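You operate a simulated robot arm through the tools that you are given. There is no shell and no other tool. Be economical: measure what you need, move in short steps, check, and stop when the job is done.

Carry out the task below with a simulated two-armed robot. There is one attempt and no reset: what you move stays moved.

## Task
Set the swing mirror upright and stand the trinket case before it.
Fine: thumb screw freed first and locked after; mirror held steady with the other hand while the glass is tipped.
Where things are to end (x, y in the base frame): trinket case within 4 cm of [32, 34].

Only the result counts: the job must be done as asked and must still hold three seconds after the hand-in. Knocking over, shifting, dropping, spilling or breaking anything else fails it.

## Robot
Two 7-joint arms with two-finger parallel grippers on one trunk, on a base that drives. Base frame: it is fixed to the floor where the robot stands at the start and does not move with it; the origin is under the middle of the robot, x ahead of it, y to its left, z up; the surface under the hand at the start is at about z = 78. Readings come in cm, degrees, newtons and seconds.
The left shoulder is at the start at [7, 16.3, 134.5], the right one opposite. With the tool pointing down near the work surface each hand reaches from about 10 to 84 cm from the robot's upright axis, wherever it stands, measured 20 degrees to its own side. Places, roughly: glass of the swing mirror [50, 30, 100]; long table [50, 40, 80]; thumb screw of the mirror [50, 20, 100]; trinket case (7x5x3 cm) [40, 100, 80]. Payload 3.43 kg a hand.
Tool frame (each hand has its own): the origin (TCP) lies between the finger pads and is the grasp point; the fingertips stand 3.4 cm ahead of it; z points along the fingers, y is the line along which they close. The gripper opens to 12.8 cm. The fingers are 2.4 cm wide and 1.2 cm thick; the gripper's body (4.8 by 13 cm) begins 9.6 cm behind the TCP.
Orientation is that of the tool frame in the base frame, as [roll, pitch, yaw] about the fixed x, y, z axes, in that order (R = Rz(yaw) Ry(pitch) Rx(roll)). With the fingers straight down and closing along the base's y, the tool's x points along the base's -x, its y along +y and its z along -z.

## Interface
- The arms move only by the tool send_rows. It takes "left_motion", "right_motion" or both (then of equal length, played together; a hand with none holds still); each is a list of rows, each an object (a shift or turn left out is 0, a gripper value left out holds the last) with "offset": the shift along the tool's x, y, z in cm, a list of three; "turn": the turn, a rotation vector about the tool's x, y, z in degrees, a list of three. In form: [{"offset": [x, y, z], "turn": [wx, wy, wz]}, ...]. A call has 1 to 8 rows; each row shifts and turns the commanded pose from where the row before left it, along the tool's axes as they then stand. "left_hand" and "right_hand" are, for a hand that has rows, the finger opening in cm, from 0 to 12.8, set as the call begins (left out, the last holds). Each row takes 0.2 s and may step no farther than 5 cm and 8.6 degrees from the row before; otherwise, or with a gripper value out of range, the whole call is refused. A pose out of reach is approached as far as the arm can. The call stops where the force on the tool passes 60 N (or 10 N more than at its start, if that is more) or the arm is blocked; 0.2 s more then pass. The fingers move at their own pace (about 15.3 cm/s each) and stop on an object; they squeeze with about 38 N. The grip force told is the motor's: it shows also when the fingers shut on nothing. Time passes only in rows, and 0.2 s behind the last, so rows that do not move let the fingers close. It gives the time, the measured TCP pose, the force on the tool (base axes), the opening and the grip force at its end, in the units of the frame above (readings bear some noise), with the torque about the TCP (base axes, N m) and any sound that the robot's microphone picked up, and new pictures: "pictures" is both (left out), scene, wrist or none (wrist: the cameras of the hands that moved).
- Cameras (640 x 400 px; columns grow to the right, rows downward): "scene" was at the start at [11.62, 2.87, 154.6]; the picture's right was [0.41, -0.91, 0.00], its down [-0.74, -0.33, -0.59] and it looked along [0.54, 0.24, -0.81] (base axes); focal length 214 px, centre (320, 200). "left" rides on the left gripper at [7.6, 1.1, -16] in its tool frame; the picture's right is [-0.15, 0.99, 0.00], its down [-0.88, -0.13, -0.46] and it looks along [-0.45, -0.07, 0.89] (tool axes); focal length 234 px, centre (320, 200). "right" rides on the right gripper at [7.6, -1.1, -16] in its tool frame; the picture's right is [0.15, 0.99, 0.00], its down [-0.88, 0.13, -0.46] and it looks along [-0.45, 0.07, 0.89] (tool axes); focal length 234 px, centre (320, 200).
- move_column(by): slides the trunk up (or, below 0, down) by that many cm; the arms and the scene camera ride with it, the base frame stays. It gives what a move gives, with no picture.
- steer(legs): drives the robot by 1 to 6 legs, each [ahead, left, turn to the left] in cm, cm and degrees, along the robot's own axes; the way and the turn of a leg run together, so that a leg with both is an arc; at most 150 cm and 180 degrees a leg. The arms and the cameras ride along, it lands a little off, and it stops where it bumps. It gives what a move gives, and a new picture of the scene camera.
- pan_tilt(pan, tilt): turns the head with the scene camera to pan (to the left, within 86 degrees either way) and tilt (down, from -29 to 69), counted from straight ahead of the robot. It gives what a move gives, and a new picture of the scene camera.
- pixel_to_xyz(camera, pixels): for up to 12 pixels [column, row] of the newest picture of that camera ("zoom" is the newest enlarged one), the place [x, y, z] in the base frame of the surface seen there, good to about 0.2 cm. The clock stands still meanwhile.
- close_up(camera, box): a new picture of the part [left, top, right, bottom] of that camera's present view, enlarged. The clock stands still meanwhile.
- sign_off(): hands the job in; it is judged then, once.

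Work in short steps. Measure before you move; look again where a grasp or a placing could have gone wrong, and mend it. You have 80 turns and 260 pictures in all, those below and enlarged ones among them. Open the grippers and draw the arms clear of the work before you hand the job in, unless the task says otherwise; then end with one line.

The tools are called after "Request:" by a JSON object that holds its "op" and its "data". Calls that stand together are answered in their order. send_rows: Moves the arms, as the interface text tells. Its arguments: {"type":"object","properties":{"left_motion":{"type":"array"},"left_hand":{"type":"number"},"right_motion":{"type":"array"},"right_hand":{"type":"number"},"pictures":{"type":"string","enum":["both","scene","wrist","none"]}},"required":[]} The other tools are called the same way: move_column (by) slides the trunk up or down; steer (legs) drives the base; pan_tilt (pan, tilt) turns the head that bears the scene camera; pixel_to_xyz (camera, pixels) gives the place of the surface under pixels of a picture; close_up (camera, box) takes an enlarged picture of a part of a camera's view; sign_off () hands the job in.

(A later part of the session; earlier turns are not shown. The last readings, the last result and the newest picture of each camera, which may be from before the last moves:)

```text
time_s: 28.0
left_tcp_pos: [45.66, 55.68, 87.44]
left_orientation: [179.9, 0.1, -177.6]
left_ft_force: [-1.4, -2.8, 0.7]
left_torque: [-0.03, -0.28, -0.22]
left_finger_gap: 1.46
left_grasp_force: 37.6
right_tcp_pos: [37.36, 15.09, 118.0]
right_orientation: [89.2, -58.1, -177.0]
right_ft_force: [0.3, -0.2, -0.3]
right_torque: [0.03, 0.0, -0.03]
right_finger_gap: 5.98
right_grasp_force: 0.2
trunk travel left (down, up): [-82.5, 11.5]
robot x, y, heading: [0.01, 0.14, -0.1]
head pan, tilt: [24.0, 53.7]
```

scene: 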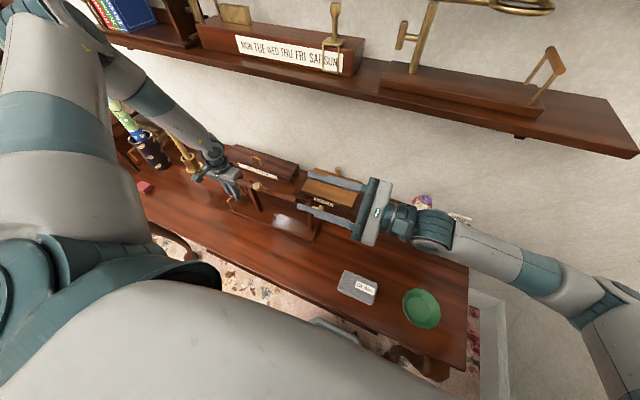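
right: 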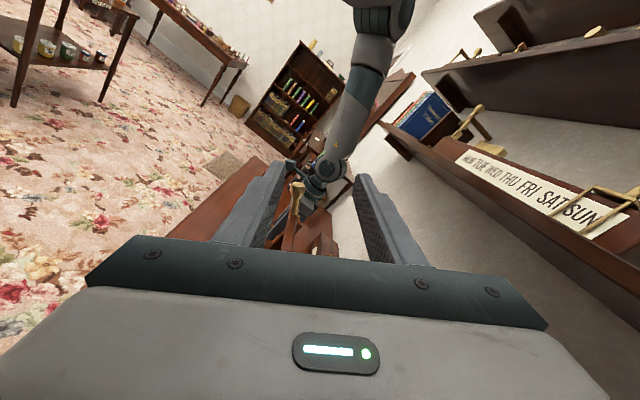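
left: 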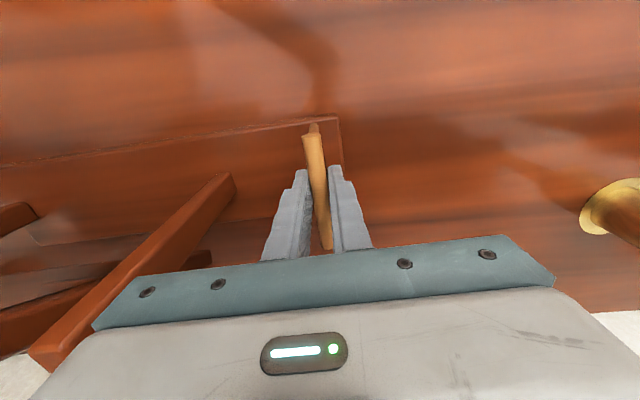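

Now the hand points along +y, aligned with the glass tilt. Measure the knob in both views before the approach.

Request:
{"op": "close_up", "data": {"camera": "right", "box": [220, 120, 400, 260]}}

Request:
{"op": "close_up", "data": {"camera": "scene", "box": [220, 160, 340, 235]}}

Request:
{"op": "pixel_to_xyz", "data": {"camera": "zoom", "pixels": [[192, 135], [183, 137], [203, 136], [192, 120], [192, 150], [225, 155], [215, 145]]}}

```text
2.86 times, centred on (310, 190) of right
```

zoom: 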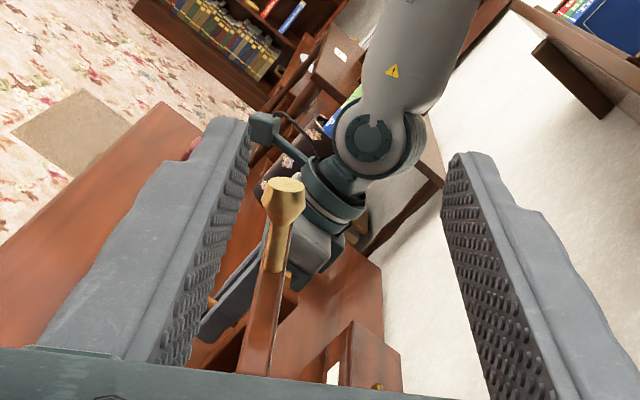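

```text
5.33 times, centred on (280, 198) of scene
```

zoom: 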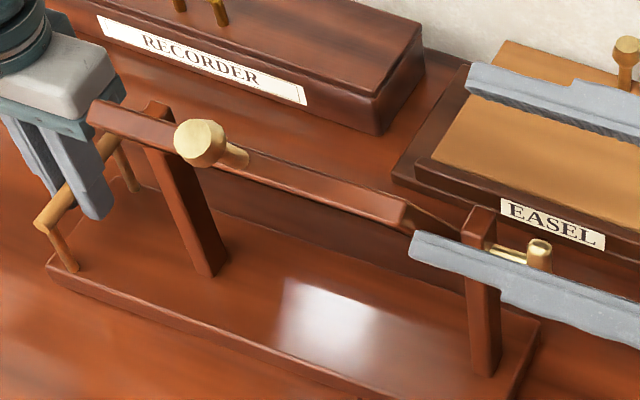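

```text
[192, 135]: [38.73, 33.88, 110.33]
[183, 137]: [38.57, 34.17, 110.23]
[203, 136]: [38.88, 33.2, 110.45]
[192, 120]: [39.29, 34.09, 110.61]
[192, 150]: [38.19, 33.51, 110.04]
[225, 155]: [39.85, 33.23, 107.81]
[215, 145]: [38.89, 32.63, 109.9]
```

Knob head center is about (39.3, 33.8, 109.3). Shift laterally, then advance to y≈28 and recheck.

Request:
{"op": "send_rows", "data": {"right_motion": [{"offset": [-4.5, -1.2, 0]}, {"offset": [-4.5, -1.2, 0]}, {"offset": [0, 0, 4]}, {"offset": [0, 0, 4]}, {"offset": [0, 0, 3]}, {}], "pictures": "wrist"}}

Request:
{"op": "close_up", "data": {"camera": "right", "box": [220, 120, 400, 260]}}

Request:
{"op": "close_up", "data": {"camera": "scene", "box": [220, 160, 340, 235]}}

```text
time_s: 29.4
left_tcp_pos: [45.79, 55.63, 87.48]
left_orientation: [179.9, 0.2, -177.5]
left_ft_force: [-1.3, -0.1, 2.1]
left_torque: [0.05, -0.22, -0.21]
left_finger_gap: 1.47
left_grasp_force: 38.2
right_tcp_pos: [39.67, 26.22, 109.25]
right_orientation: [89.3, -58.0, -177.1]
right_ft_force: [0.4, 0.0, 0.4]
right_torque: [-0.01, 0.02, 0.01]
right_finger_gap: 5.98
right_grasp_force: 0.0
trunk travel left (down, up): [-82.5, 11.5]
robot x, y, heading: [-0.12, 0.11, -0.0]
head pan, tilt: [24.0, 53.7]
```

right: 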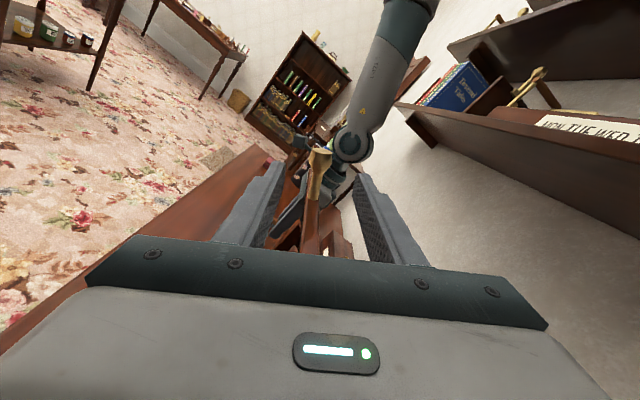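

```text
2.86 times, centred on (310, 190) of right
```

zoom: 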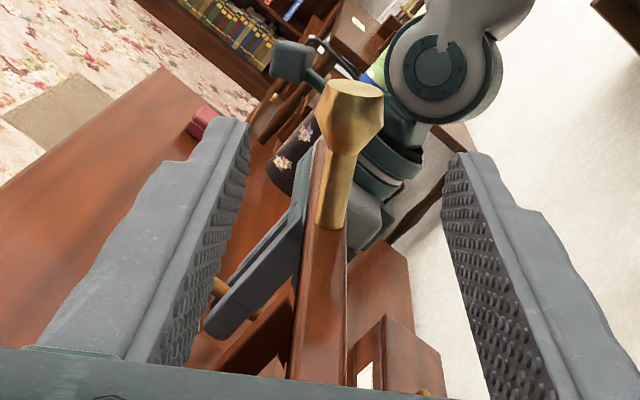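

```text
5.33 times, centred on (280, 198) of scene
```

zoom: 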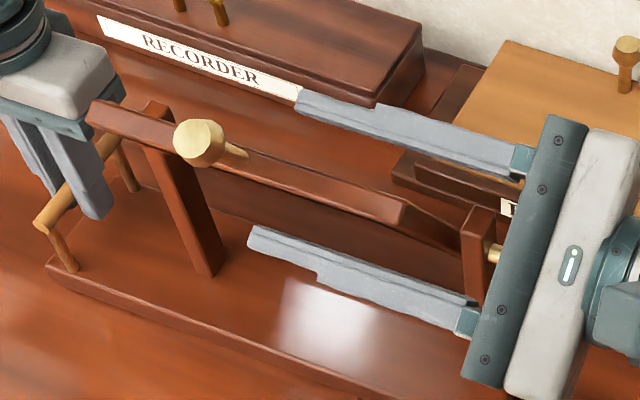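

Knob is centered between the fingers. Advance 7.5 cm, then close gently on it.

Request:
{"op": "send_rows", "data": {"right_motion": [{"offset": [0, 0, 4]}, {"offset": [0, 0, 3.5]}, {}], "pictures": "wrist"}}

Request:
{"op": "send_rows", "data": {"right_motion": [{}, {}, {}], "right_hand": 0, "pictures": "none"}}

Request:
{"op": "close_up", "data": {"camera": "scene", "box": [220, 160, 340, 235]}}

```text
time_s: 30.2
left_tcp_pos: [45.71, 55.64, 87.45]
left_orientation: [179.9, 0.1, -177.6]
left_ft_force: [-1.7, -2.2, 1.4]
left_torque: [0.13, -0.31, -0.21]
left_finger_gap: 1.46
left_grasp_force: 38.4
right_tcp_pos: [39.29, 33.71, 109.16]
right_orientation: [89.3, -58.1, -177.3]
right_ft_force: [-0.2, -0.6, -0.1]
right_torque: [-0.05, -0.02, 0.01]
right_finger_gap: 5.98
right_grasp_force: 0.0
trunk travel left (down, up): [-82.5, 11.5]
robot x, y, heading: [0.25, 0.2, 0.1]
head pan, tilt: [24.0, 53.7]
```

right: 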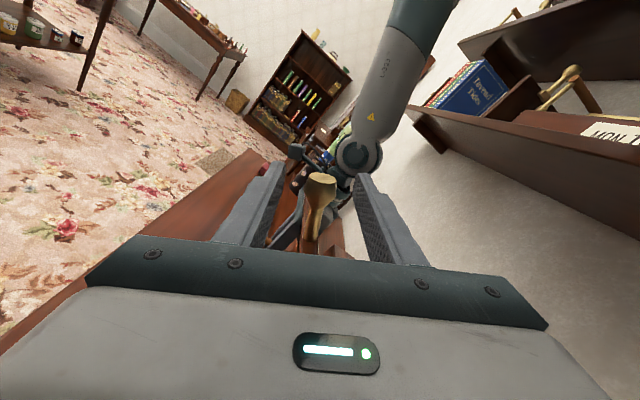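

```text
time_s: 31.0
left_tcp_pos: [45.59, 55.57, 87.36]
left_orientation: [180.0, 0.2, -177.5]
left_ft_force: [-0.1, -2.9, 2.6]
left_torque: [-0.03, 0.12, -0.08]
left_finger_gap: 1.46
left_grasp_force: 38.5
right_tcp_pos: [39.3, 33.73, 109.16]
right_orientation: [89.4, -58.1, -177.1]
right_ft_force: [-2.6, -0.7, 0.0]
right_torque: [0.21, 0.67, 0.15]
right_finger_gap: 2.37
right_grasp_force: 38.3
trunk travel left (down, up): [-82.5, 11.5]
robot x, y, heading: [0.19, -0.09, -0.1]
head pan, tilt: [24.0, 53.7]
```

```text
5.33 times, centred on (280, 198) of scene
```

zoom: 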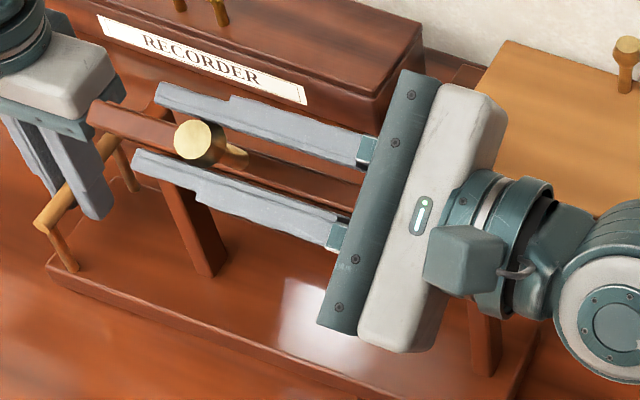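

Knob gripped (gap 2.37), left still holding the handle. Tip the glass 8° about the hinge as a first step and read the forces.

Request:
{"op": "send_rows", "data": {"right_motion": [{"offset": [-0.04, 1.11, 0], "turn": [0, 0, 4]}, {"offset": [-0.04, 1.11, 0], "turn": [0, 0, 4]}], "pictures": "scene"}}

Request:
{"op": "close_up", "data": {"camera": "scene", "box": [220, 160, 340, 235]}}

```text
time_s: 31.6
left_tcp_pos: [45.8, 55.78, 87.5]
left_orientation: [179.9, 0.1, -177.6]
left_ft_force: [3.5, 2.3, 8.5]
left_torque: [0.03, 0.25, 0.67]
left_finger_gap: 1.44
left_grasp_force: 38.1
right_tcp_pos: [41.26, 33.82, 110.11]
right_orientation: [89.4, -66.3, -177.2]
right_ft_force: [-3.6, -0.3, -0.4]
right_torque: [-0.44, 0.85, 0.18]
right_finger_gap: 2.35
right_grasp_force: 38.2
trunk travel left (down, up): [-82.5, 11.5]
robot x, y, heading: [0.02, -0.02, 0.1]
head pan, tilt: [24.0, 53.7]
```

scene: 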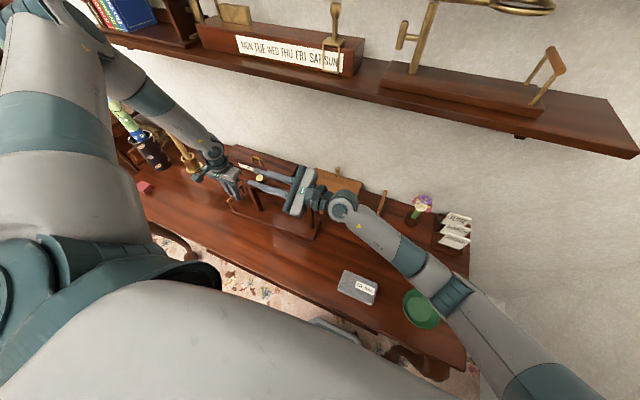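

```text
5.33 times, centred on (280, 198) of scene
```

zoom: 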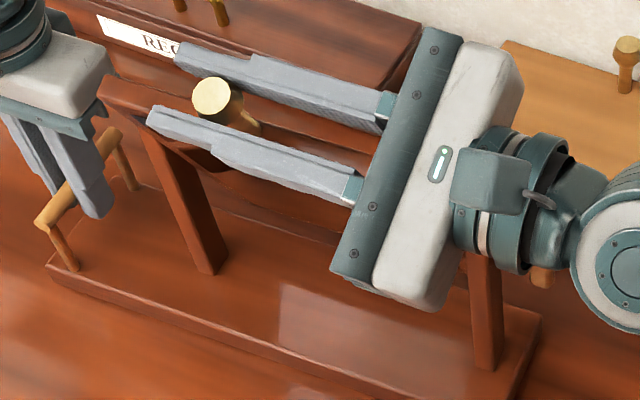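

Glass follows freely at ~4 N. Continue another 22.5° in small arc steps, then measure.

Request:
{"op": "send_rows", "data": {"right_motion": [{"offset": [-0.03, 1.04, 0], "turn": [0, 0, 3.75]}, {"offset": [-0.03, 1.04, 0], "turn": [0, 0, 3.75]}, {"offset": [-0.03, 1.04, 0], "turn": [0, 0, 3.75]}, {"offset": [-0.03, 1.04, 0], "turn": [0, 0, 3.75]}, {"offset": [-0.03, 1.04, 0], "turn": [0, 0, 3.75]}, {"offset": [-0.03, 1.04, 0], "turn": [0, 0, 3.75]}], "pictures": "both"}}

Request:
{"op": "close_up", "data": {"camera": "scene", "box": [220, 160, 340, 235]}}

```text
time_s: 33.0
left_tcp_pos: [45.76, 55.56, 87.33]
left_orientation: [-179.9, 0.2, -177.6]
left_ft_force: [4.1, -9.5, 26.6]
left_torque: [-0.05, 0.03, 0.9]
left_finger_gap: 1.45
left_grasp_force: 38.2
right_tcp_pos: [47.34, 34.09, 111.52]
right_orientation: [80.8, -88.7, -168.3]
right_ft_force: [-3.8, 13.0, -18.1]
right_torque: [-0.43, 0.31, 0.03]
right_finger_gap: 2.32
right_grasp_force: 37.9
trunk travel left (down, up): [-82.5, 11.5]
robot x, y, heading: [-0.54, -0.02, -0.2]
head pan, tilt: [24.0, 53.7]
```

scene: 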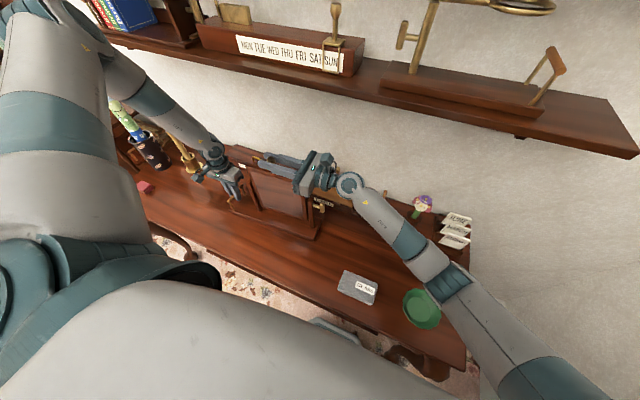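
right: 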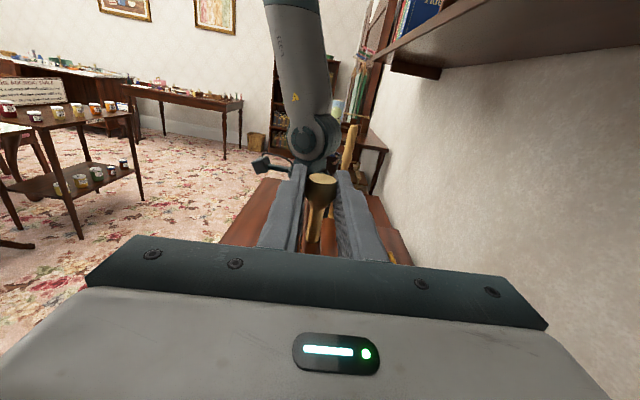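

```text
5.33 times, centred on (280, 198) of scene
```

zoom: 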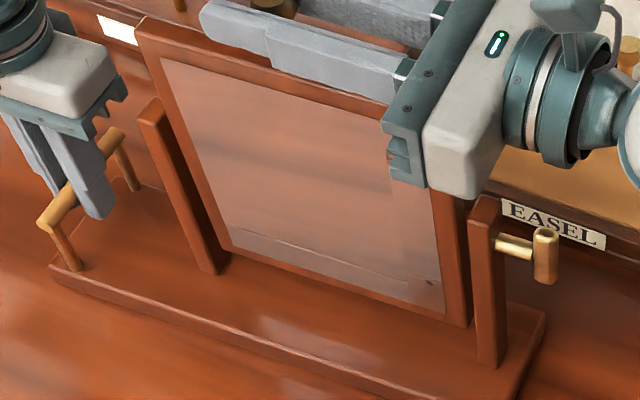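

Nearly upright. There's ~18 N vertical tension, which I'll relax; first measure the frame face at top and bottom.

Request:
{"op": "pixel_to_xyz", "data": {"camera": "zoom", "pixels": [[150, 45], [190, 140], [222, 240], [455, 250], [462, 310], [300, 275], [400, 312], [170, 35], [240, 62], [175, 100], [205, 185], [450, 210]]}}

Request:
{"op": "send_rows", "data": {"right_motion": [{"offset": [-0.3, 0, 0]}, {}], "pictures": "none"}}

```text
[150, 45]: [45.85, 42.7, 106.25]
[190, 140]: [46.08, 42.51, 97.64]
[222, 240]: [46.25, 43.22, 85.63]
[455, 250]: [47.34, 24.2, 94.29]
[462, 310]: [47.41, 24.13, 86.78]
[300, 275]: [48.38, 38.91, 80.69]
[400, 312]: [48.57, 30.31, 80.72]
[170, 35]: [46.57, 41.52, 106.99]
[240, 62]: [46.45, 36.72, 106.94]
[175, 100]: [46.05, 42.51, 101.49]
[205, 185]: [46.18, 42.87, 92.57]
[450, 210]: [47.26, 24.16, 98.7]
```

```text
time_s: 33.6
left_tcp_pos: [45.73, 55.51, 87.49]
left_orientation: [179.9, 0.2, -177.6]
left_ft_force: [6.5, -13.7, 19.0]
left_torque: [-0.07, -0.14, 0.87]
left_finger_gap: 1.48
left_grasp_force: 37.1
right_tcp_pos: [47.56, 34.03, 111.35]
right_orientation: [73.5, -88.7, -161.2]
right_ft_force: [-5.4, 10.4, -11.0]
right_torque: [0.14, 0.65, -0.01]
right_finger_gap: 2.36
right_grasp_force: 37.6
trunk travel left (down, up): [-82.5, 11.5]
robot x, y, heading: [0.17, 0.33, 0.1]
head pan, tilt: [24.0, 53.7]
```

Face leans about 1.0° still. Nudge another ~1° and relax the pull a bit, then recheck.

Request:
{"op": "send_rows", "data": {"right_motion": [{"offset": [-0.2, 0.28, 0], "turn": [0, 0, 1]}, {}, {}], "pictures": "none"}}

Request:
{"op": "close_up", "data": {"camera": "scene", "box": [220, 160, 340, 235]}}

Request:
{"op": "pixel_to_xyz", "data": {"camera": "zoom", "pixels": [[150, 45], [190, 140], [222, 240], [455, 250], [462, 310], [175, 100], [205, 185], [450, 210], [300, 150], [300, 230], [230, 75]]}}

```text
time_s: 34.4
left_tcp_pos: [45.7, 55.54, 87.41]
left_orientation: [-179.9, 0.0, -177.5]
left_ft_force: [8.7, -11.7, 8.0]
left_torque: [0.02, -0.43, 0.91]
left_finger_gap: 1.49
left_grasp_force: 37.7
right_tcp_pos: [47.76, 34.02, 111.32]
right_orientation: [37.5, -89.2, -125.2]
right_ft_force: [-6.3, 7.7, 0.2]
right_torque: [-0.03, 0.76, 0.07]
right_finger_gap: 2.3
right_grasp_force: 37.4
trunk travel left (down, up): [-82.5, 11.5]
robot x, y, heading: [-0.02, 0.31, 0.2]
head pan, tilt: [24.0, 53.7]
```

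```text
5.33 times, centred on (280, 198) of scene
```

zoom: 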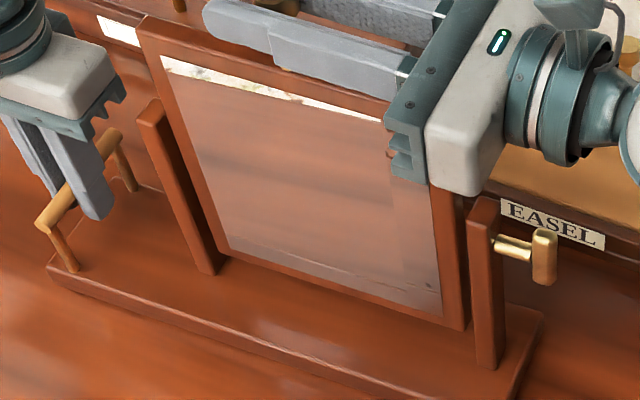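

```text
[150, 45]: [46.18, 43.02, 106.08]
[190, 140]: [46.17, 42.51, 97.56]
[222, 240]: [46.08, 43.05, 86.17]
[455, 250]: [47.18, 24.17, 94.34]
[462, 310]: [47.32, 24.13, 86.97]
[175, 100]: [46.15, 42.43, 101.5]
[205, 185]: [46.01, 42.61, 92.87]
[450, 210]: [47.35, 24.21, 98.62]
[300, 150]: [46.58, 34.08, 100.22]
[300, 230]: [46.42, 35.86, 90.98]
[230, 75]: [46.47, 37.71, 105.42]
```

Face is within ~0.3° of vertical. Release the knob, retreat along −y, and check that the glass stays.

Request:
{"op": "send_rows", "data": {"right_motion": [{}, {}, {}], "right_hand": 6, "pictures": "none"}}

Request:
{"op": "send_rows", "data": {"right_motion": [{"offset": [0, 0, -4.8]}, {"offset": [0, 0, -4.8]}, {"offset": [0, 0, -4.8]}, {"offset": [0, 0, -4.8]}, {"offset": [0, 0, -4.8]}], "pictures": "none"}}

Request:
{"op": "close_up", "data": {"camera": "scene", "box": [220, 160, 340, 235]}}

Request:
{"op": "pixel_to_xyz", "data": {"camera": "zoom", "pixels": [[150, 45], [190, 140], [222, 240], [455, 250], [462, 310], [175, 100], [205, 185], [450, 210], [545, 235], [545, 275], [515, 245]]}}

```text
time_s: 35.2
left_tcp_pos: [45.51, 55.88, 87.27]
left_orientation: [180.0, 0.0, -177.5]
left_ft_force: [1.3, 5.4, 9.6]
left_torque: [0.02, 0.81, 0.34]
left_finger_gap: 1.43
left_grasp_force: 38.4
right_tcp_pos: [47.73, 34.15, 111.11]
right_orientation: [50.3, -89.4, -138.0]
right_ft_force: [-0.6, 0.2, 0.3]
right_torque: [-0.04, 0.01, 0.0]
right_finger_gap: 6.03
right_grasp_force: 0.1
trunk travel left (down, up): [-82.5, 11.5]
robot x, y, heading: [0.02, 0.13, 0.1]
head pan, tilt: [24.0, 53.7]
```

```text
time_s: 36.4
left_tcp_pos: [45.64, 55.45, 87.28]
left_orientation: [180.0, 0.0, -177.6]
left_ft_force: [-4.1, -0.4, 4.9]
left_torque: [0.24, -0.3, -0.01]
left_finger_gap: 1.47
left_grasp_force: 38.3
right_tcp_pos: [48.62, 10.44, 110.62]
right_orientation: [44.5, -89.4, -132.1]
right_ft_force: [0.5, -0.9, -0.3]
right_torque: [0.0, 0.0, 0.01]
right_finger_gap: 5.99
right_grasp_force: 0.0
trunk travel left (down, up): [-82.5, 11.5]
robot x, y, heading: [0.15, -0.11, 0.3]
head pan, tilt: [24.0, 53.7]
```

```text
5.33 times, centred on (280, 198) of scene
```

zoom: 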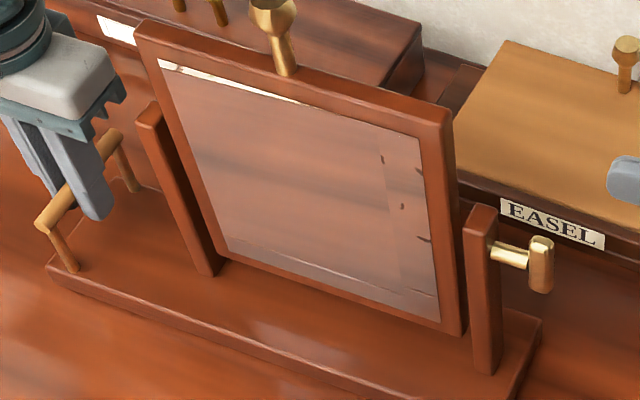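

```text
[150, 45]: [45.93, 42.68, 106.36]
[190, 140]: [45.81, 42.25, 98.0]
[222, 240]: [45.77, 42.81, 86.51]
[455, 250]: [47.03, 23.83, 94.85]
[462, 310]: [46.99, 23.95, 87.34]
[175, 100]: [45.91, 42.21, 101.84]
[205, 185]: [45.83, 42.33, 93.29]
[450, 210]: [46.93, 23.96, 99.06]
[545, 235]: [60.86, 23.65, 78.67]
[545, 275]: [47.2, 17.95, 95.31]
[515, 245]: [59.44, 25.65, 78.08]
```

Glass stays upright. Lower the right hand back in front of the vertical screw bar and look.

Request:
{"op": "send_rows", "data": {"right_motion": [{"offset": [-4, -0.25, 0]}, {"offset": [-4, -0.25, 0]}, {"offset": [-4, -0.25, 0]}, {"offset": [-3.2, -0.25, 0]}, {}], "pictures": "wrist"}}

Request:
{"op": "close_up", "data": {"camera": "right", "box": [240, 100, 400, 200]}}

```text
time_s: 37.6
left_tcp_pos: [45.75, 55.65, 87.3]
left_orientation: [180.0, 0.1, -177.6]
left_ft_force: [1.3, -2.3, 0.1]
left_torque: [-0.07, -0.05, 0.08]
left_finger_gap: 1.47
left_grasp_force: 38.0
right_tcp_pos: [47.9, 10.51, 95.56]
right_orientation: [47.5, -89.4, -135.2]
right_ft_force: [0.5, 0.2, -0.4]
right_torque: [-0.04, 0.01, -0.03]
right_finger_gap: 5.98
right_grasp_force: 0.0
trunk travel left (down, up): [-82.5, 11.5]
robot x, y, heading: [-0.16, 0.24, -0.1]
head pan, tilt: [24.0, 53.7]
```

right: 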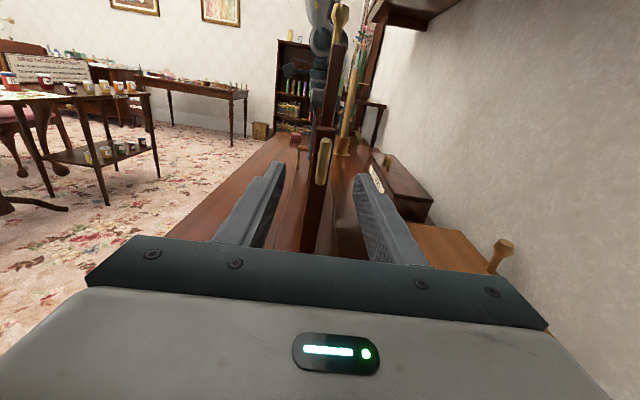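

```text
4.00 times, centred on (320, 150) of right
```

zoom: 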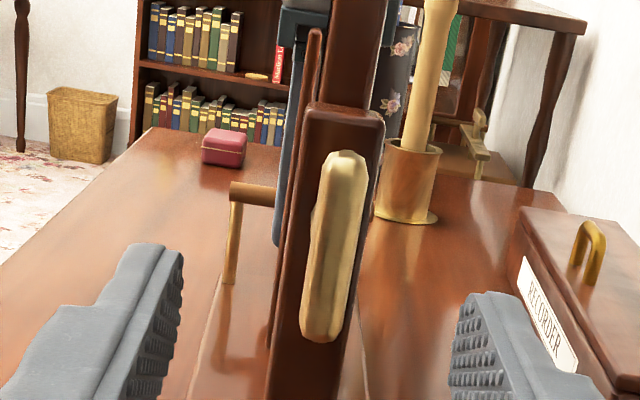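

Measure the bar ends to align.

Request:
{"op": "pixel_to_xyz", "data": {"camera": "zoom", "pixels": [[345, 175], [335, 240], [322, 320], [315, 240], [355, 240]]}}

```text
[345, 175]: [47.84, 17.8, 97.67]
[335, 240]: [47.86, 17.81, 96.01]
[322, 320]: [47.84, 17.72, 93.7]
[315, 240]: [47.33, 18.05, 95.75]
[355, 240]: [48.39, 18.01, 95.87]
```

Bar is vertical, centered at x 47.85, z 95.7. Advance 7.1 cm with a 0.2 cm x correction, then close.

Request:
{"op": "send_rows", "data": {"right_motion": [{"offset": [0, 0.2, 3.6]}, {"offset": [0, 0, 3.5]}, {}], "pictures": "wrist"}}

Request:
{"op": "send_rows", "data": {"right_motion": [{}, {}, {}], "right_hand": 0, "pictures": "none"}}

```text
time_s: 38.4
left_tcp_pos: [45.66, 55.62, 87.43]
left_orientation: [179.9, 0.0, -177.7]
left_ft_force: [-0.3, -2.3, -0.7]
left_torque: [0.05, -0.11, 0.08]
left_finger_gap: 1.44
left_grasp_force: 38.2
right_tcp_pos: [47.6, 17.35, 95.83]
right_orientation: [47.0, -89.5, -134.7]
right_ft_force: [0.5, 0.3, 0.5]
right_torque: [0.03, -0.01, -0.01]
right_finger_gap: 6.01
right_grasp_force: 0.1
trunk travel left (down, up): [-82.5, 11.5]
robot x, y, heading: [0.12, -0.08, -0.0]
head pan, tilt: [24.0, 53.7]
```

right: 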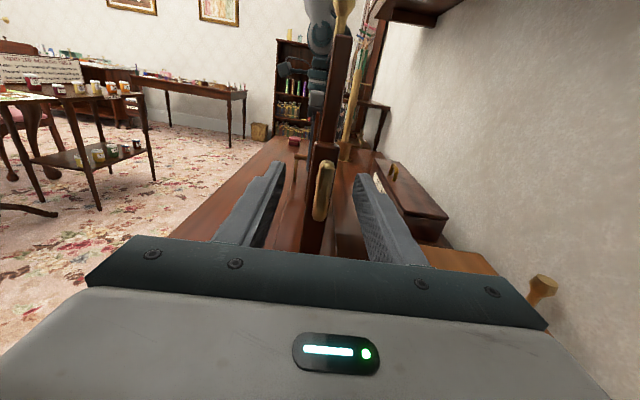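

```text
time_s: 39.2
left_tcp_pos: [45.77, 55.68, 87.29]
left_orientation: [-179.9, 0.0, -177.4]
left_ft_force: [-1.5, -3.0, 2.4]
left_torque: [0.03, -0.22, -0.28]
left_finger_gap: 1.49
left_grasp_force: 38.7
right_tcp_pos: [47.61, 17.41, 95.91]
right_orientation: [48.0, -89.5, -135.9]
right_ft_force: [4.2, 2.5, 0.9]
right_torque: [-0.29, 0.24, -0.17]
right_finger_gap: 1.16
right_grasp_force: 37.7
trunk travel left (down, up): [-82.5, 11.5]
robot x, y, heading: [-0.14, 0.11, -0.1]
head pan, tilt: [24.0, 53.7]
```

Bar gripped. Turn clockwise (+) back toward locked: 88° in steps.

Request:
{"op": "send_rows", "data": {"right_motion": [{"turn": [0, 0, 8]}, {"turn": [0, 0, 8]}, {"turn": [0, 0, 8]}, {"turn": [0, 0, 8]}, {"turn": [0, 0, 8]}, {"turn": [0, 0, 8]}, {"turn": [0, 0, 8]}, {"turn": [0, 0, 8]}], "pictures": "none"}}

Request:
{"op": "send_rows", "data": {"right_motion": [{"turn": [0, 0, 6]}, {"turn": [0, 0, 6]}, {"turn": [0, 0, 6]}, {"turn": [0, 0, 5]}, {"turn": [0, 0, 3]}, {}], "pictures": "wrist"}}

Request:
{"op": "close_up", "data": {"camera": "scene", "box": [220, 160, 340, 235]}}

```text
time_s: 41.0
left_tcp_pos: [45.65, 55.52, 87.32]
left_orientation: [180.0, 0.0, -177.6]
left_ft_force: [-6.2, -15.9, 7.0]
left_torque: [-0.09, 0.03, -0.83]
left_finger_gap: 1.49
left_grasp_force: 38.1
right_tcp_pos: [47.6, 17.16, 95.56]
right_orientation: [-89.7, -26.2, 2.2]
right_ft_force: [4.6, 14.8, -0.3]
right_torque: [-0.29, -0.03, -1.12]
right_finger_gap: 1.17
right_grasp_force: 38.3
trunk travel left (down, up): [-82.5, 11.5]
robot x, y, heading: [-0.11, 0.03, 0.0]
head pan, tilt: [24.0, 53.7]
```

```text
time_s: 42.4
left_tcp_pos: [45.78, 55.51, 87.34]
left_orientation: [180.0, 0.2, -177.6]
left_ft_force: [-5.7, -21.6, 9.2]
left_torque: [-0.12, 0.28, -0.83]
left_finger_gap: 1.45
left_grasp_force: 38.0
right_tcp_pos: [47.53, 17.35, 95.7]
right_orientation: [-89.7, -0.4, 2.3]
right_ft_force: [2.9, 21.8, -3.1]
right_torque: [-0.83, -0.06, -0.5]
right_finger_gap: 1.19
right_grasp_force: 37.8
trunk travel left (down, up): [-82.5, 11.5]
robot x, y, heading: [0.15, 0.08, -0.2]
head pan, tilt: [24.0, 53.7]
```

right: 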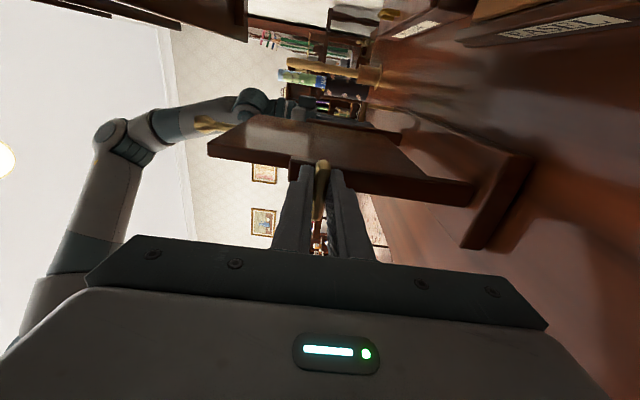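

```text
5.33 times, centred on (280, 198) of scene
```

zoom: 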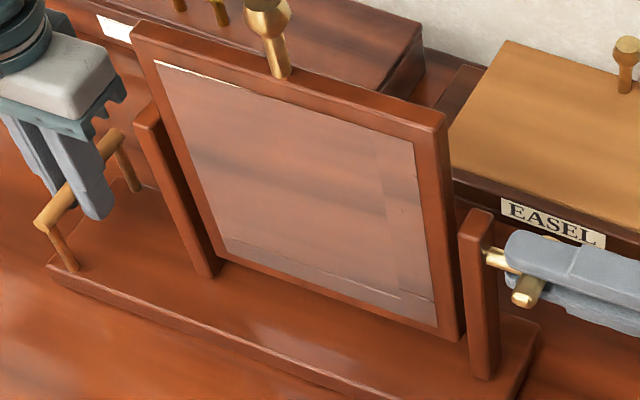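

Bar is back to horizontal with little torque. I'll turn slightly further to feel for the stop of the lock.

Request:
{"op": "send_rows", "data": {"right_motion": [{"turn": [0, 0, 4]}, {"turn": [0, 0, 4]}, {}], "pictures": "none"}}

```text
time_s: 43.2
left_tcp_pos: [45.74, 55.52, 87.32]
left_orientation: [179.9, 0.1, -177.6]
left_ft_force: [-2.9, -22.1, 10.3]
left_torque: [-0.05, 0.52, -0.81]
left_finger_gap: 1.47
left_grasp_force: 37.4
right_tcp_pos: [47.7, 17.35, 95.85]
right_orientation: [-89.6, 7.7, 2.4]
right_ft_force: [1.8, 21.5, -2.7]
right_torque: [-0.74, -1.05, -0.21]
right_finger_gap: 1.42
right_grasp_force: 38.3
trunk travel left (down, up): [-82.5, 11.5]
robot x, y, heading: [-0.14, 0.13, -0.2]
head pan, tilt: [24.0, 53.7]
```

Torque rose to 1.05 N·m and the bar slipped in the pads: that's the stop, so it's locked. Release and back off, and check.

Request:
{"op": "send_rows", "data": {"right_motion": [{}, {}, {}], "right_hand": 6, "pictures": "none"}}

Request:
{"op": "send_rows", "data": {"right_motion": [{"offset": [0, 0, -4.5]}, {"offset": [0, 0, -4.5]}, {}], "pictures": "wrist"}}

Request:
{"op": "close_up", "data": {"camera": "right", "box": [220, 80, 420, 230]}}

Request:
{"op": "close_up", "data": {"camera": "scene", "box": [220, 160, 340, 235]}}

Request:
{"op": "pixel_to_xyz", "data": {"camera": "zoom", "pixels": [[145, 45], [187, 140], [218, 240], [450, 250], [457, 310], [171, 100], [201, 185], [446, 210], [520, 295], [540, 255]]}}

```text
time_s: 44.0
left_tcp_pos: [45.66, 55.68, 87.46]
left_orientation: [179.9, 0.1, -177.5]
left_ft_force: [-1.6, 5.5, 4.0]
left_torque: [0.07, -0.28, -0.14]
left_finger_gap: 1.43
left_grasp_force: 38.2
right_tcp_pos: [47.63, 17.35, 95.78]
right_orientation: [-89.8, 7.6, 2.3]
right_ft_force: [0.1, 0.0, 0.4]
right_torque: [0.02, 0.02, 0.02]
right_finger_gap: 6.0
right_grasp_force: 0.0
trunk travel left (down, up): [-82.5, 11.5]
robot x, y, heading: [-0.09, -0.04, 0.1]
head pan, tilt: [24.0, 53.7]
```

```text
time_s: 44.8
left_tcp_pos: [45.64, 55.6, 87.4]
left_orientation: [180.0, 0.0, -177.6]
left_ft_force: [-2.9, -1.3, 0.4]
left_torque: [-0.15, 0.02, -0.17]
left_finger_gap: 1.44
left_grasp_force: 38.3
right_tcp_pos: [47.82, 8.45, 95.71]
right_orientation: [-89.6, 7.7, 2.3]
right_ft_force: [-0.1, -0.5, 0.3]
right_torque: [0.01, 0.03, 0.0]
right_finger_gap: 5.99
right_grasp_force: 0.0
trunk travel left (down, up): [-82.5, 11.5]
robot x, y, heading: [-0.02, 0.14, -0.0]
head pan, tilt: [24.0, 53.7]
```

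right: 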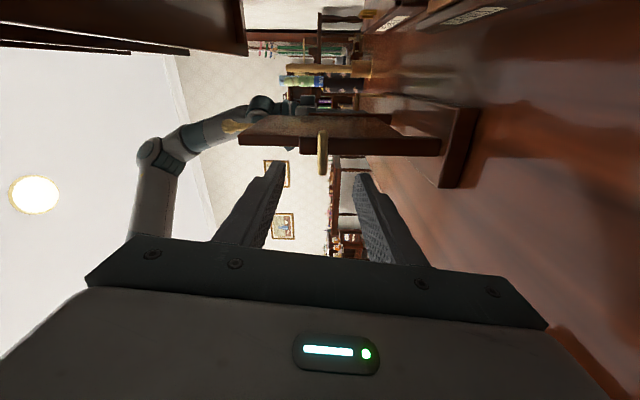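

```text
2.67 times, centred on (320, 155) of right
```

zoom: 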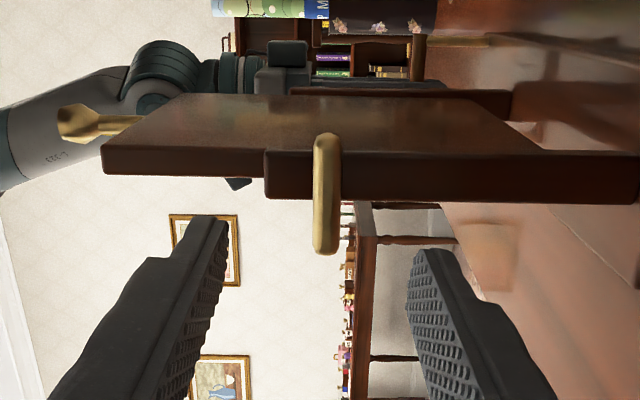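

```text
5.33 times, centred on (280, 198) of scene
```

zoom: 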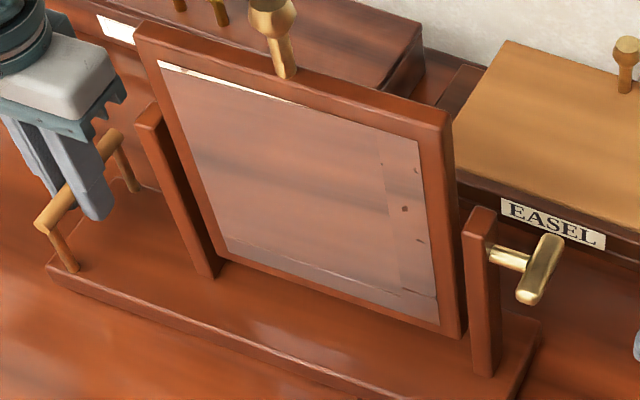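

```text
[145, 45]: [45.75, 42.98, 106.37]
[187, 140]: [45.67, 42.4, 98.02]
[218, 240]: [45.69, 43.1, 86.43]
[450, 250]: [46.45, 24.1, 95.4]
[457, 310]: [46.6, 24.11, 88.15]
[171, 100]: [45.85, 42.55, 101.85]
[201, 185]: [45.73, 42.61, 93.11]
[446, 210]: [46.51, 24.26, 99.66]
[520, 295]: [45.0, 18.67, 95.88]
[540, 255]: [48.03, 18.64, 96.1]
```

Glass is vertical (x 45.7 top and bottom) and the screw is horizontal and locked. Now lift the right hand clear and release the handle with the left, rising straight up.

Request:
{"op": "send_rows", "data": {"left_motion": [{}, {}, {"offset": [0, 0, -4.8]}, {"offset": [0, 0, -4.8]}, {"offset": [0, 0, -4.8]}, {"offset": [0, 0, -4.8]}, {"offset": [0, 0, -4.8]}, {"offset": [0, 0, -4.8]}], "left_hand": 6, "right_motion": [{"offset": [0, 0, -4]}, {"offset": [0, -4.8, 0]}, {"offset": [0, -4.8, 0]}, {"offset": [0, -4.8, 0]}, {"offset": [0, -4.8, 0]}, {"offset": [0, -4.8, 0]}, {"offset": [0, -4.8, 0]}, {"offset": [-3, 0, -3.5]}], "pictures": "scene"}}

Request:
{"op": "send_rows", "data": {"right_motion": [{"offset": [-3, 0, -3.5]}, {"offset": [-3, 0, -3.5]}, {"offset": [-3, 0, -3.5]}, {"offset": [-3, 0, -3.5]}], "left_motion": [{"offset": [0, 0, -4.8]}, {"offset": [4, 0, 0]}, {"offset": [4, 0, 0]}, {}], "pictures": "both"}}

```text
time_s: 46.6
left_tcp_pos: [45.26, 55.22, 116.61]
left_orientation: [179.9, 0.1, -177.5]
left_ft_force: [-1.3, -0.1, 0.3]
left_torque: [0.0, -0.03, 0.01]
left_finger_gap: 6.03
left_grasp_force: 0.0
right_tcp_pos: [48.87, 0.43, 124.89]
right_orientation: [-89.5, 7.5, 2.3]
right_ft_force: [-0.4, -1.2, 0.0]
right_torque: [0.0, 0.03, -0.03]
right_finger_gap: 5.99
right_grasp_force: 0.1
trunk travel left (down, up): [-82.5, 11.5]
robot x, y, heading: [0.04, 0.15, 0.2]
head pan, tilt: [24.0, 53.7]
```

scene: 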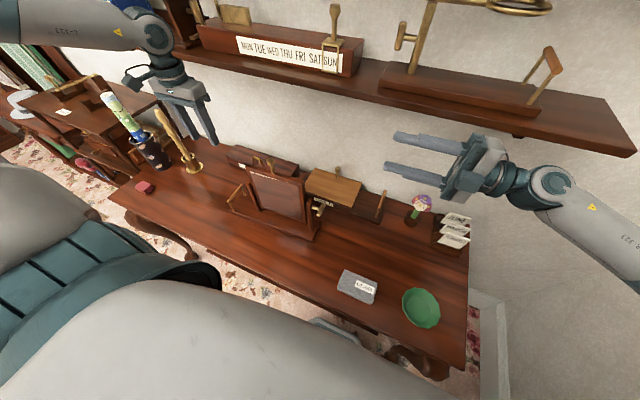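

```text
time_s: 47.6
left_tcp_pos: [37.51, 55.05, 121.24]
left_orientation: [179.8, 0.1, -177.6]
left_ft_force: [0.4, -0.1, -0.2]
left_torque: [0.06, -0.03, 0.02]
left_finger_gap: 6.02
left_grasp_force: 0.0
right_tcp_pos: [37.58, -13.89, 126.21]
right_orientation: [-89.5, 7.5, 2.4]
right_ft_force: [-0.5, -0.8, 0.2]
right_torque: [0.01, -0.02, -0.01]
right_finger_gap: 5.96
right_grasp_force: 0.1
trunk travel left (down, up): [-82.5, 11.5]
robot x, y, heading: [-0.05, 0.18, -0.1]
head pan, tilt: [24.0, 53.7]
```

scene: 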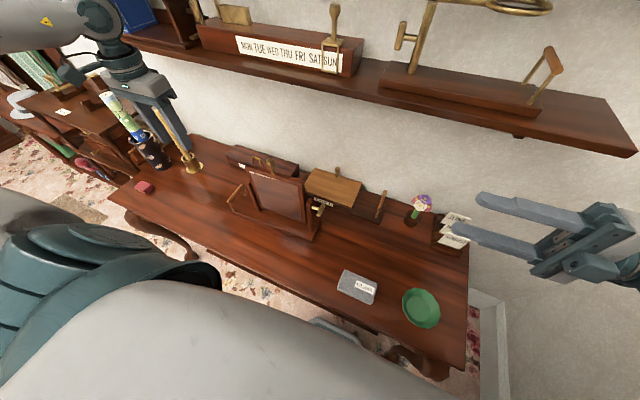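
right: 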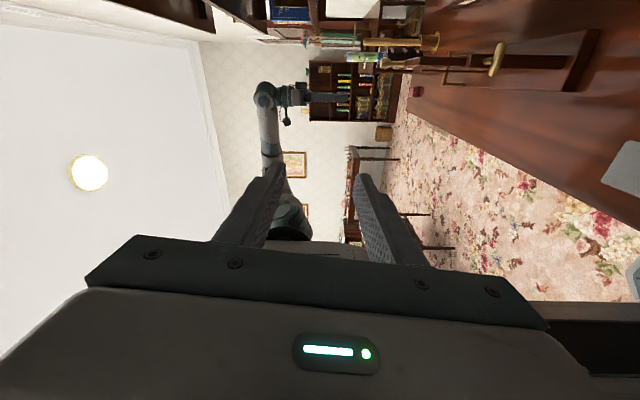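
left: 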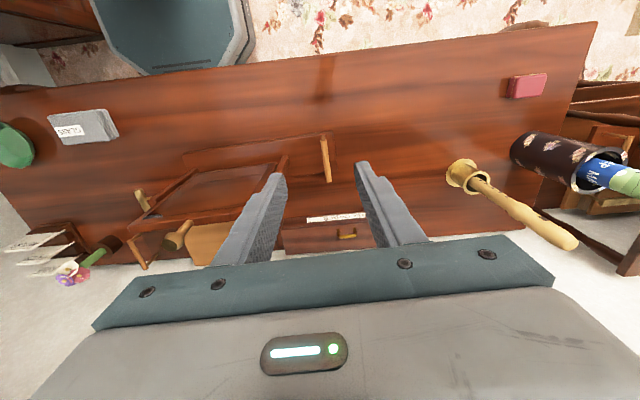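

Both hands are clear. Before driving left ~45 cm, check heights of tall objects near the left end (map roll (110,97), stick (158,112), side table (90,85)) and the case.

Request:
{"op": "pixel_to_xyz", "data": {"camera": "scene", "pixels": [[108, 95], [128, 125], [157, 110], [90, 90], [60, 110], [144, 186], [20, 90], [30, 60]]}}

Request:
{"op": "pixel_to_xyz", "data": {"camera": "left", "pixels": [[525, 88], [512, 82], [543, 75], [545, 92], [512, 97], [570, 245], [620, 155]]}}

Request:
{"op": "close_up", "data": {"camera": "left", "box": [480, 50, 600, 125]}}

```text
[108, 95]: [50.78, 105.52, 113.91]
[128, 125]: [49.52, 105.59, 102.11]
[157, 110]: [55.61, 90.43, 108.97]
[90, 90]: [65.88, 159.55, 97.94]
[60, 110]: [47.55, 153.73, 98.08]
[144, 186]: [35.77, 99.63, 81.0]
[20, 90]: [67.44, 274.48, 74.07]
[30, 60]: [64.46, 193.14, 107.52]
```

```text
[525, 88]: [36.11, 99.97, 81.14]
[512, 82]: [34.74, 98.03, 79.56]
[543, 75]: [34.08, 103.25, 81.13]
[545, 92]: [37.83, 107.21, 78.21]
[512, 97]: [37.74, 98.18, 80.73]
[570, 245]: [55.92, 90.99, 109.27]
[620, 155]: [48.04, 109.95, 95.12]
```

```text
5.33 times, centred on (540, 88) of left
```

zoom: 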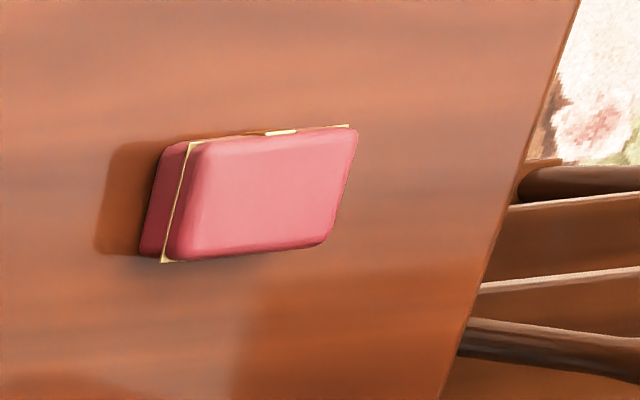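

Case spans x≈33.5–38, y≈97.5–104, top z≈81.2; my current y-closing grip fits its 7 cm side. Check the table leg/front edge against the base before driving.

Request:
{"op": "pixel_to_xyz", "data": {"camera": "scene", "pixels": [[175, 235], [190, 255], [160, 225], [112, 196], [210, 285], [330, 325], [395, 355], [465, 365]]}}

Request:
{"op": "pixel_to_xyz", "data": {"camera": "left", "pixels": [[170, 72], [240, 55], [120, 30], [510, 20], [595, 30], [350, 60]]}}

```text
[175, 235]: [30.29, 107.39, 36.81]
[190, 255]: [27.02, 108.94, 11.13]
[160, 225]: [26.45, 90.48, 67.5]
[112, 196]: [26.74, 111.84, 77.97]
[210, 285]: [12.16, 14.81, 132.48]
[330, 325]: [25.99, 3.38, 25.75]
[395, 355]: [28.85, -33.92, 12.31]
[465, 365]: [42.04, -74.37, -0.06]
```

```text
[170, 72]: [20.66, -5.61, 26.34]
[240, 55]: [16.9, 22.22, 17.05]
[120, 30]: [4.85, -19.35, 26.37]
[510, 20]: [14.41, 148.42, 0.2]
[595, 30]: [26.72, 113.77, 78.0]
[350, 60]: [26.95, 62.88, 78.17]
```

Base clears the table legs (left leg at y≈109). Drive left 45 cm.

Request:
{"op": "steer", "data": {"legs": [[0, 45, 0]]}}

Request:
{"op": "send_rows", "data": {"left_motion": [{}], "left_hand": 10, "pictures": "wrist"}}

```text
time_s: 50.3
left_tcp_pos: [37.43, 99.82, 120.97]
left_orientation: [-180.0, -0.1, -177.3]
left_ft_force: [-0.3, 0.4, 0.4]
left_torque: [0.0, 0.02, 0.01]
left_finger_gap: 6.0
left_grasp_force: 0.0
right_tcp_pos: [37.74, 30.78, 126.09]
right_orientation: [-89.6, 7.5, 2.6]
right_ft_force: [0.5, -1.0, 0.0]
right_torque: [0.0, 0.0, -0.01]
right_finger_gap: 6.0
right_grasp_force: 0.0
trunk travel left (down, up): [-82.5, 11.5]
robot x, y, heading: [-0.14, 44.31, 0.6]
head pan, tilt: [24.0, 53.7]
```

scene: 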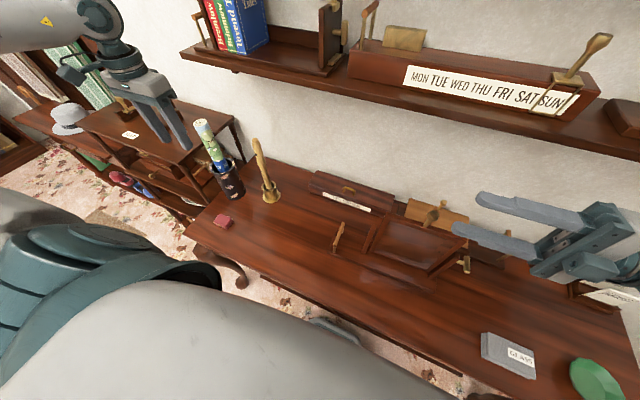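

```text
time_s: 50.7
left_tcp_pos: [37.27, 99.72, 121.09]
left_orientation: [180.0, -0.1, -177.3]
left_ft_force: [0.3, 0.3, 0.1]
left_torque: [0.01, 0.02, -0.01]
left_finger_gap: 10.02
left_grasp_force: 0.1
right_tcp_pos: [37.89, 30.88, 126.15]
right_orientation: [-89.6, 7.7, 2.6]
right_ft_force: [-0.4, 0.6, 0.2]
right_torque: [-0.04, -0.04, 0.01]
right_finger_gap: 5.99
right_grasp_force: 0.1
trunk travel left (down, up): [-82.5, 11.5]
robot x, y, heading: [0.1, 44.19, 0.3]
head pan, tilt: [24.0, 53.7]
```

left: 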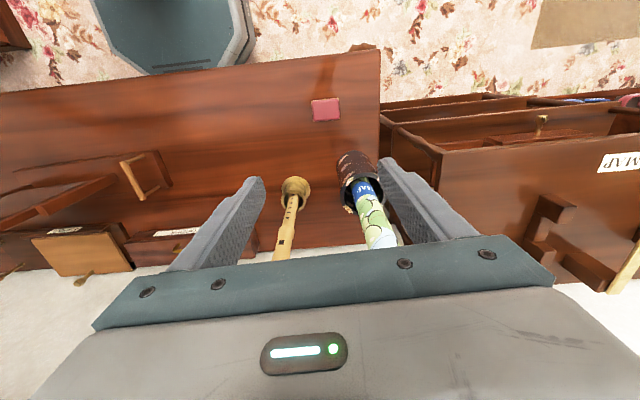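

The case is at (326,110) in the left view. Measure its top corners.

Request:
{"op": "pixel_to_xyz", "data": {"camera": "left", "pixels": [[314, 102], [337, 99], [339, 116], [315, 119], [326, 110], [390, 190], [378, 240], [345, 165]]}}

Request:
{"op": "close_up", "data": {"camera": "left", "box": [260, 70, 400, 160]}}

```text
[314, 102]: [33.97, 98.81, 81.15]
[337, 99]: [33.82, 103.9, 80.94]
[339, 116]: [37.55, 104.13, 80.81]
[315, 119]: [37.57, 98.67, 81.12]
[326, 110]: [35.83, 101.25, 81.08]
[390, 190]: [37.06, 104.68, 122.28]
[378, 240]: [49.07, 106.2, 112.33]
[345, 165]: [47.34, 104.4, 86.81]
```

```text
4.44 times, centred on (330, 115) of left
```

zoom: 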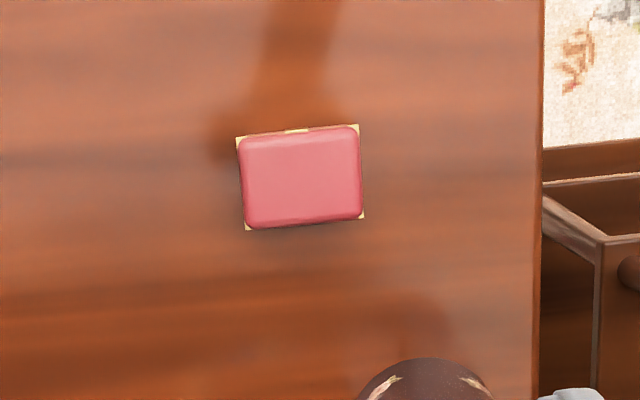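

Case center (35.75, 101.3), top 81.1. Move above it and descend to z≈88 with fingers open 10 cm.

Request:
{"op": "send_rows", "data": {"left_motion": [{"offset": [1.55, 1.65, 3]}, {"offset": [0, 0, 4.8]}, {"offset": [0, 0, 4.8]}, {"offset": [0, 0, 4.8]}, {"offset": [0, 0, 4.8]}, {"offset": [0, 0, 4.8]}, {"offset": [0, 0, 4]}, {"offset": [0, 0, 2]}], "left_hand": 10, "pictures": "both"}}

Request:
{"op": "pixel_to_xyz", "data": {"camera": "left", "pixels": [[320, 200], [300, 190], [340, 190], [280, 195], [360, 195]]}}

```text
time_s: 52.5
left_tcp_pos: [35.93, 101.29, 88.09]
left_orientation: [-180.0, 0.0, -177.2]
left_ft_force: [0.2, 0.6, 0.4]
left_torque: [0.0, -0.01, 0.01]
left_finger_gap: 9.99
left_grasp_force: 0.0
right_tcp_pos: [37.99, 31.02, 126.12]
right_orientation: [-89.6, 7.6, 2.5]
right_ft_force: [-0.2, 0.2, -0.5]
right_torque: [0.02, -0.03, -0.03]
right_finger_gap: 6.02
right_grasp_force: 0.1
trunk travel left (down, up): [-82.5, 11.5]
robot x, y, heading: [-0.13, 44.08, 0.6]
head pan, tilt: [24.0, 53.7]
```

scene: 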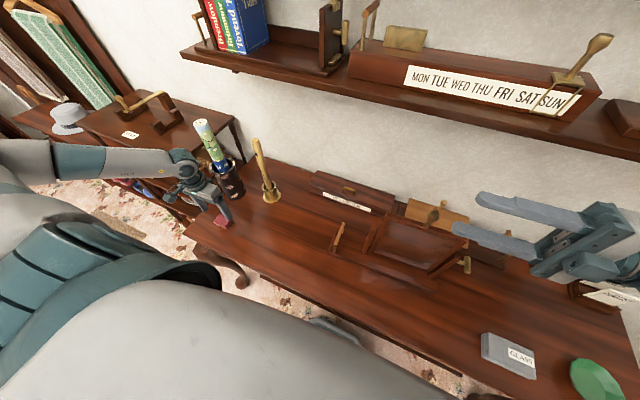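
left: 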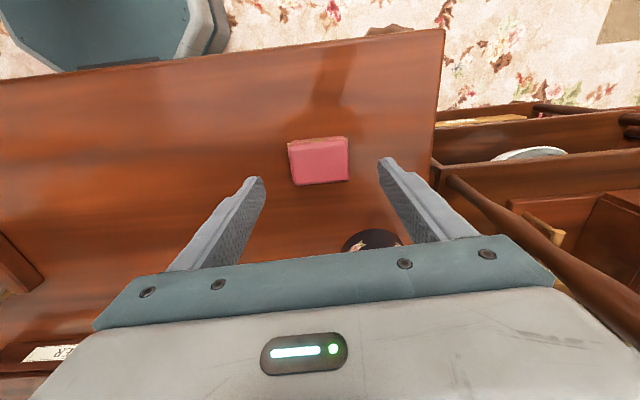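

```text
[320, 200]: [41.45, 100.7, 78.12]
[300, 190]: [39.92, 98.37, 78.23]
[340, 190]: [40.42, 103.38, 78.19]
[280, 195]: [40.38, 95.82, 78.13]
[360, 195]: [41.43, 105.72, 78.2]
```

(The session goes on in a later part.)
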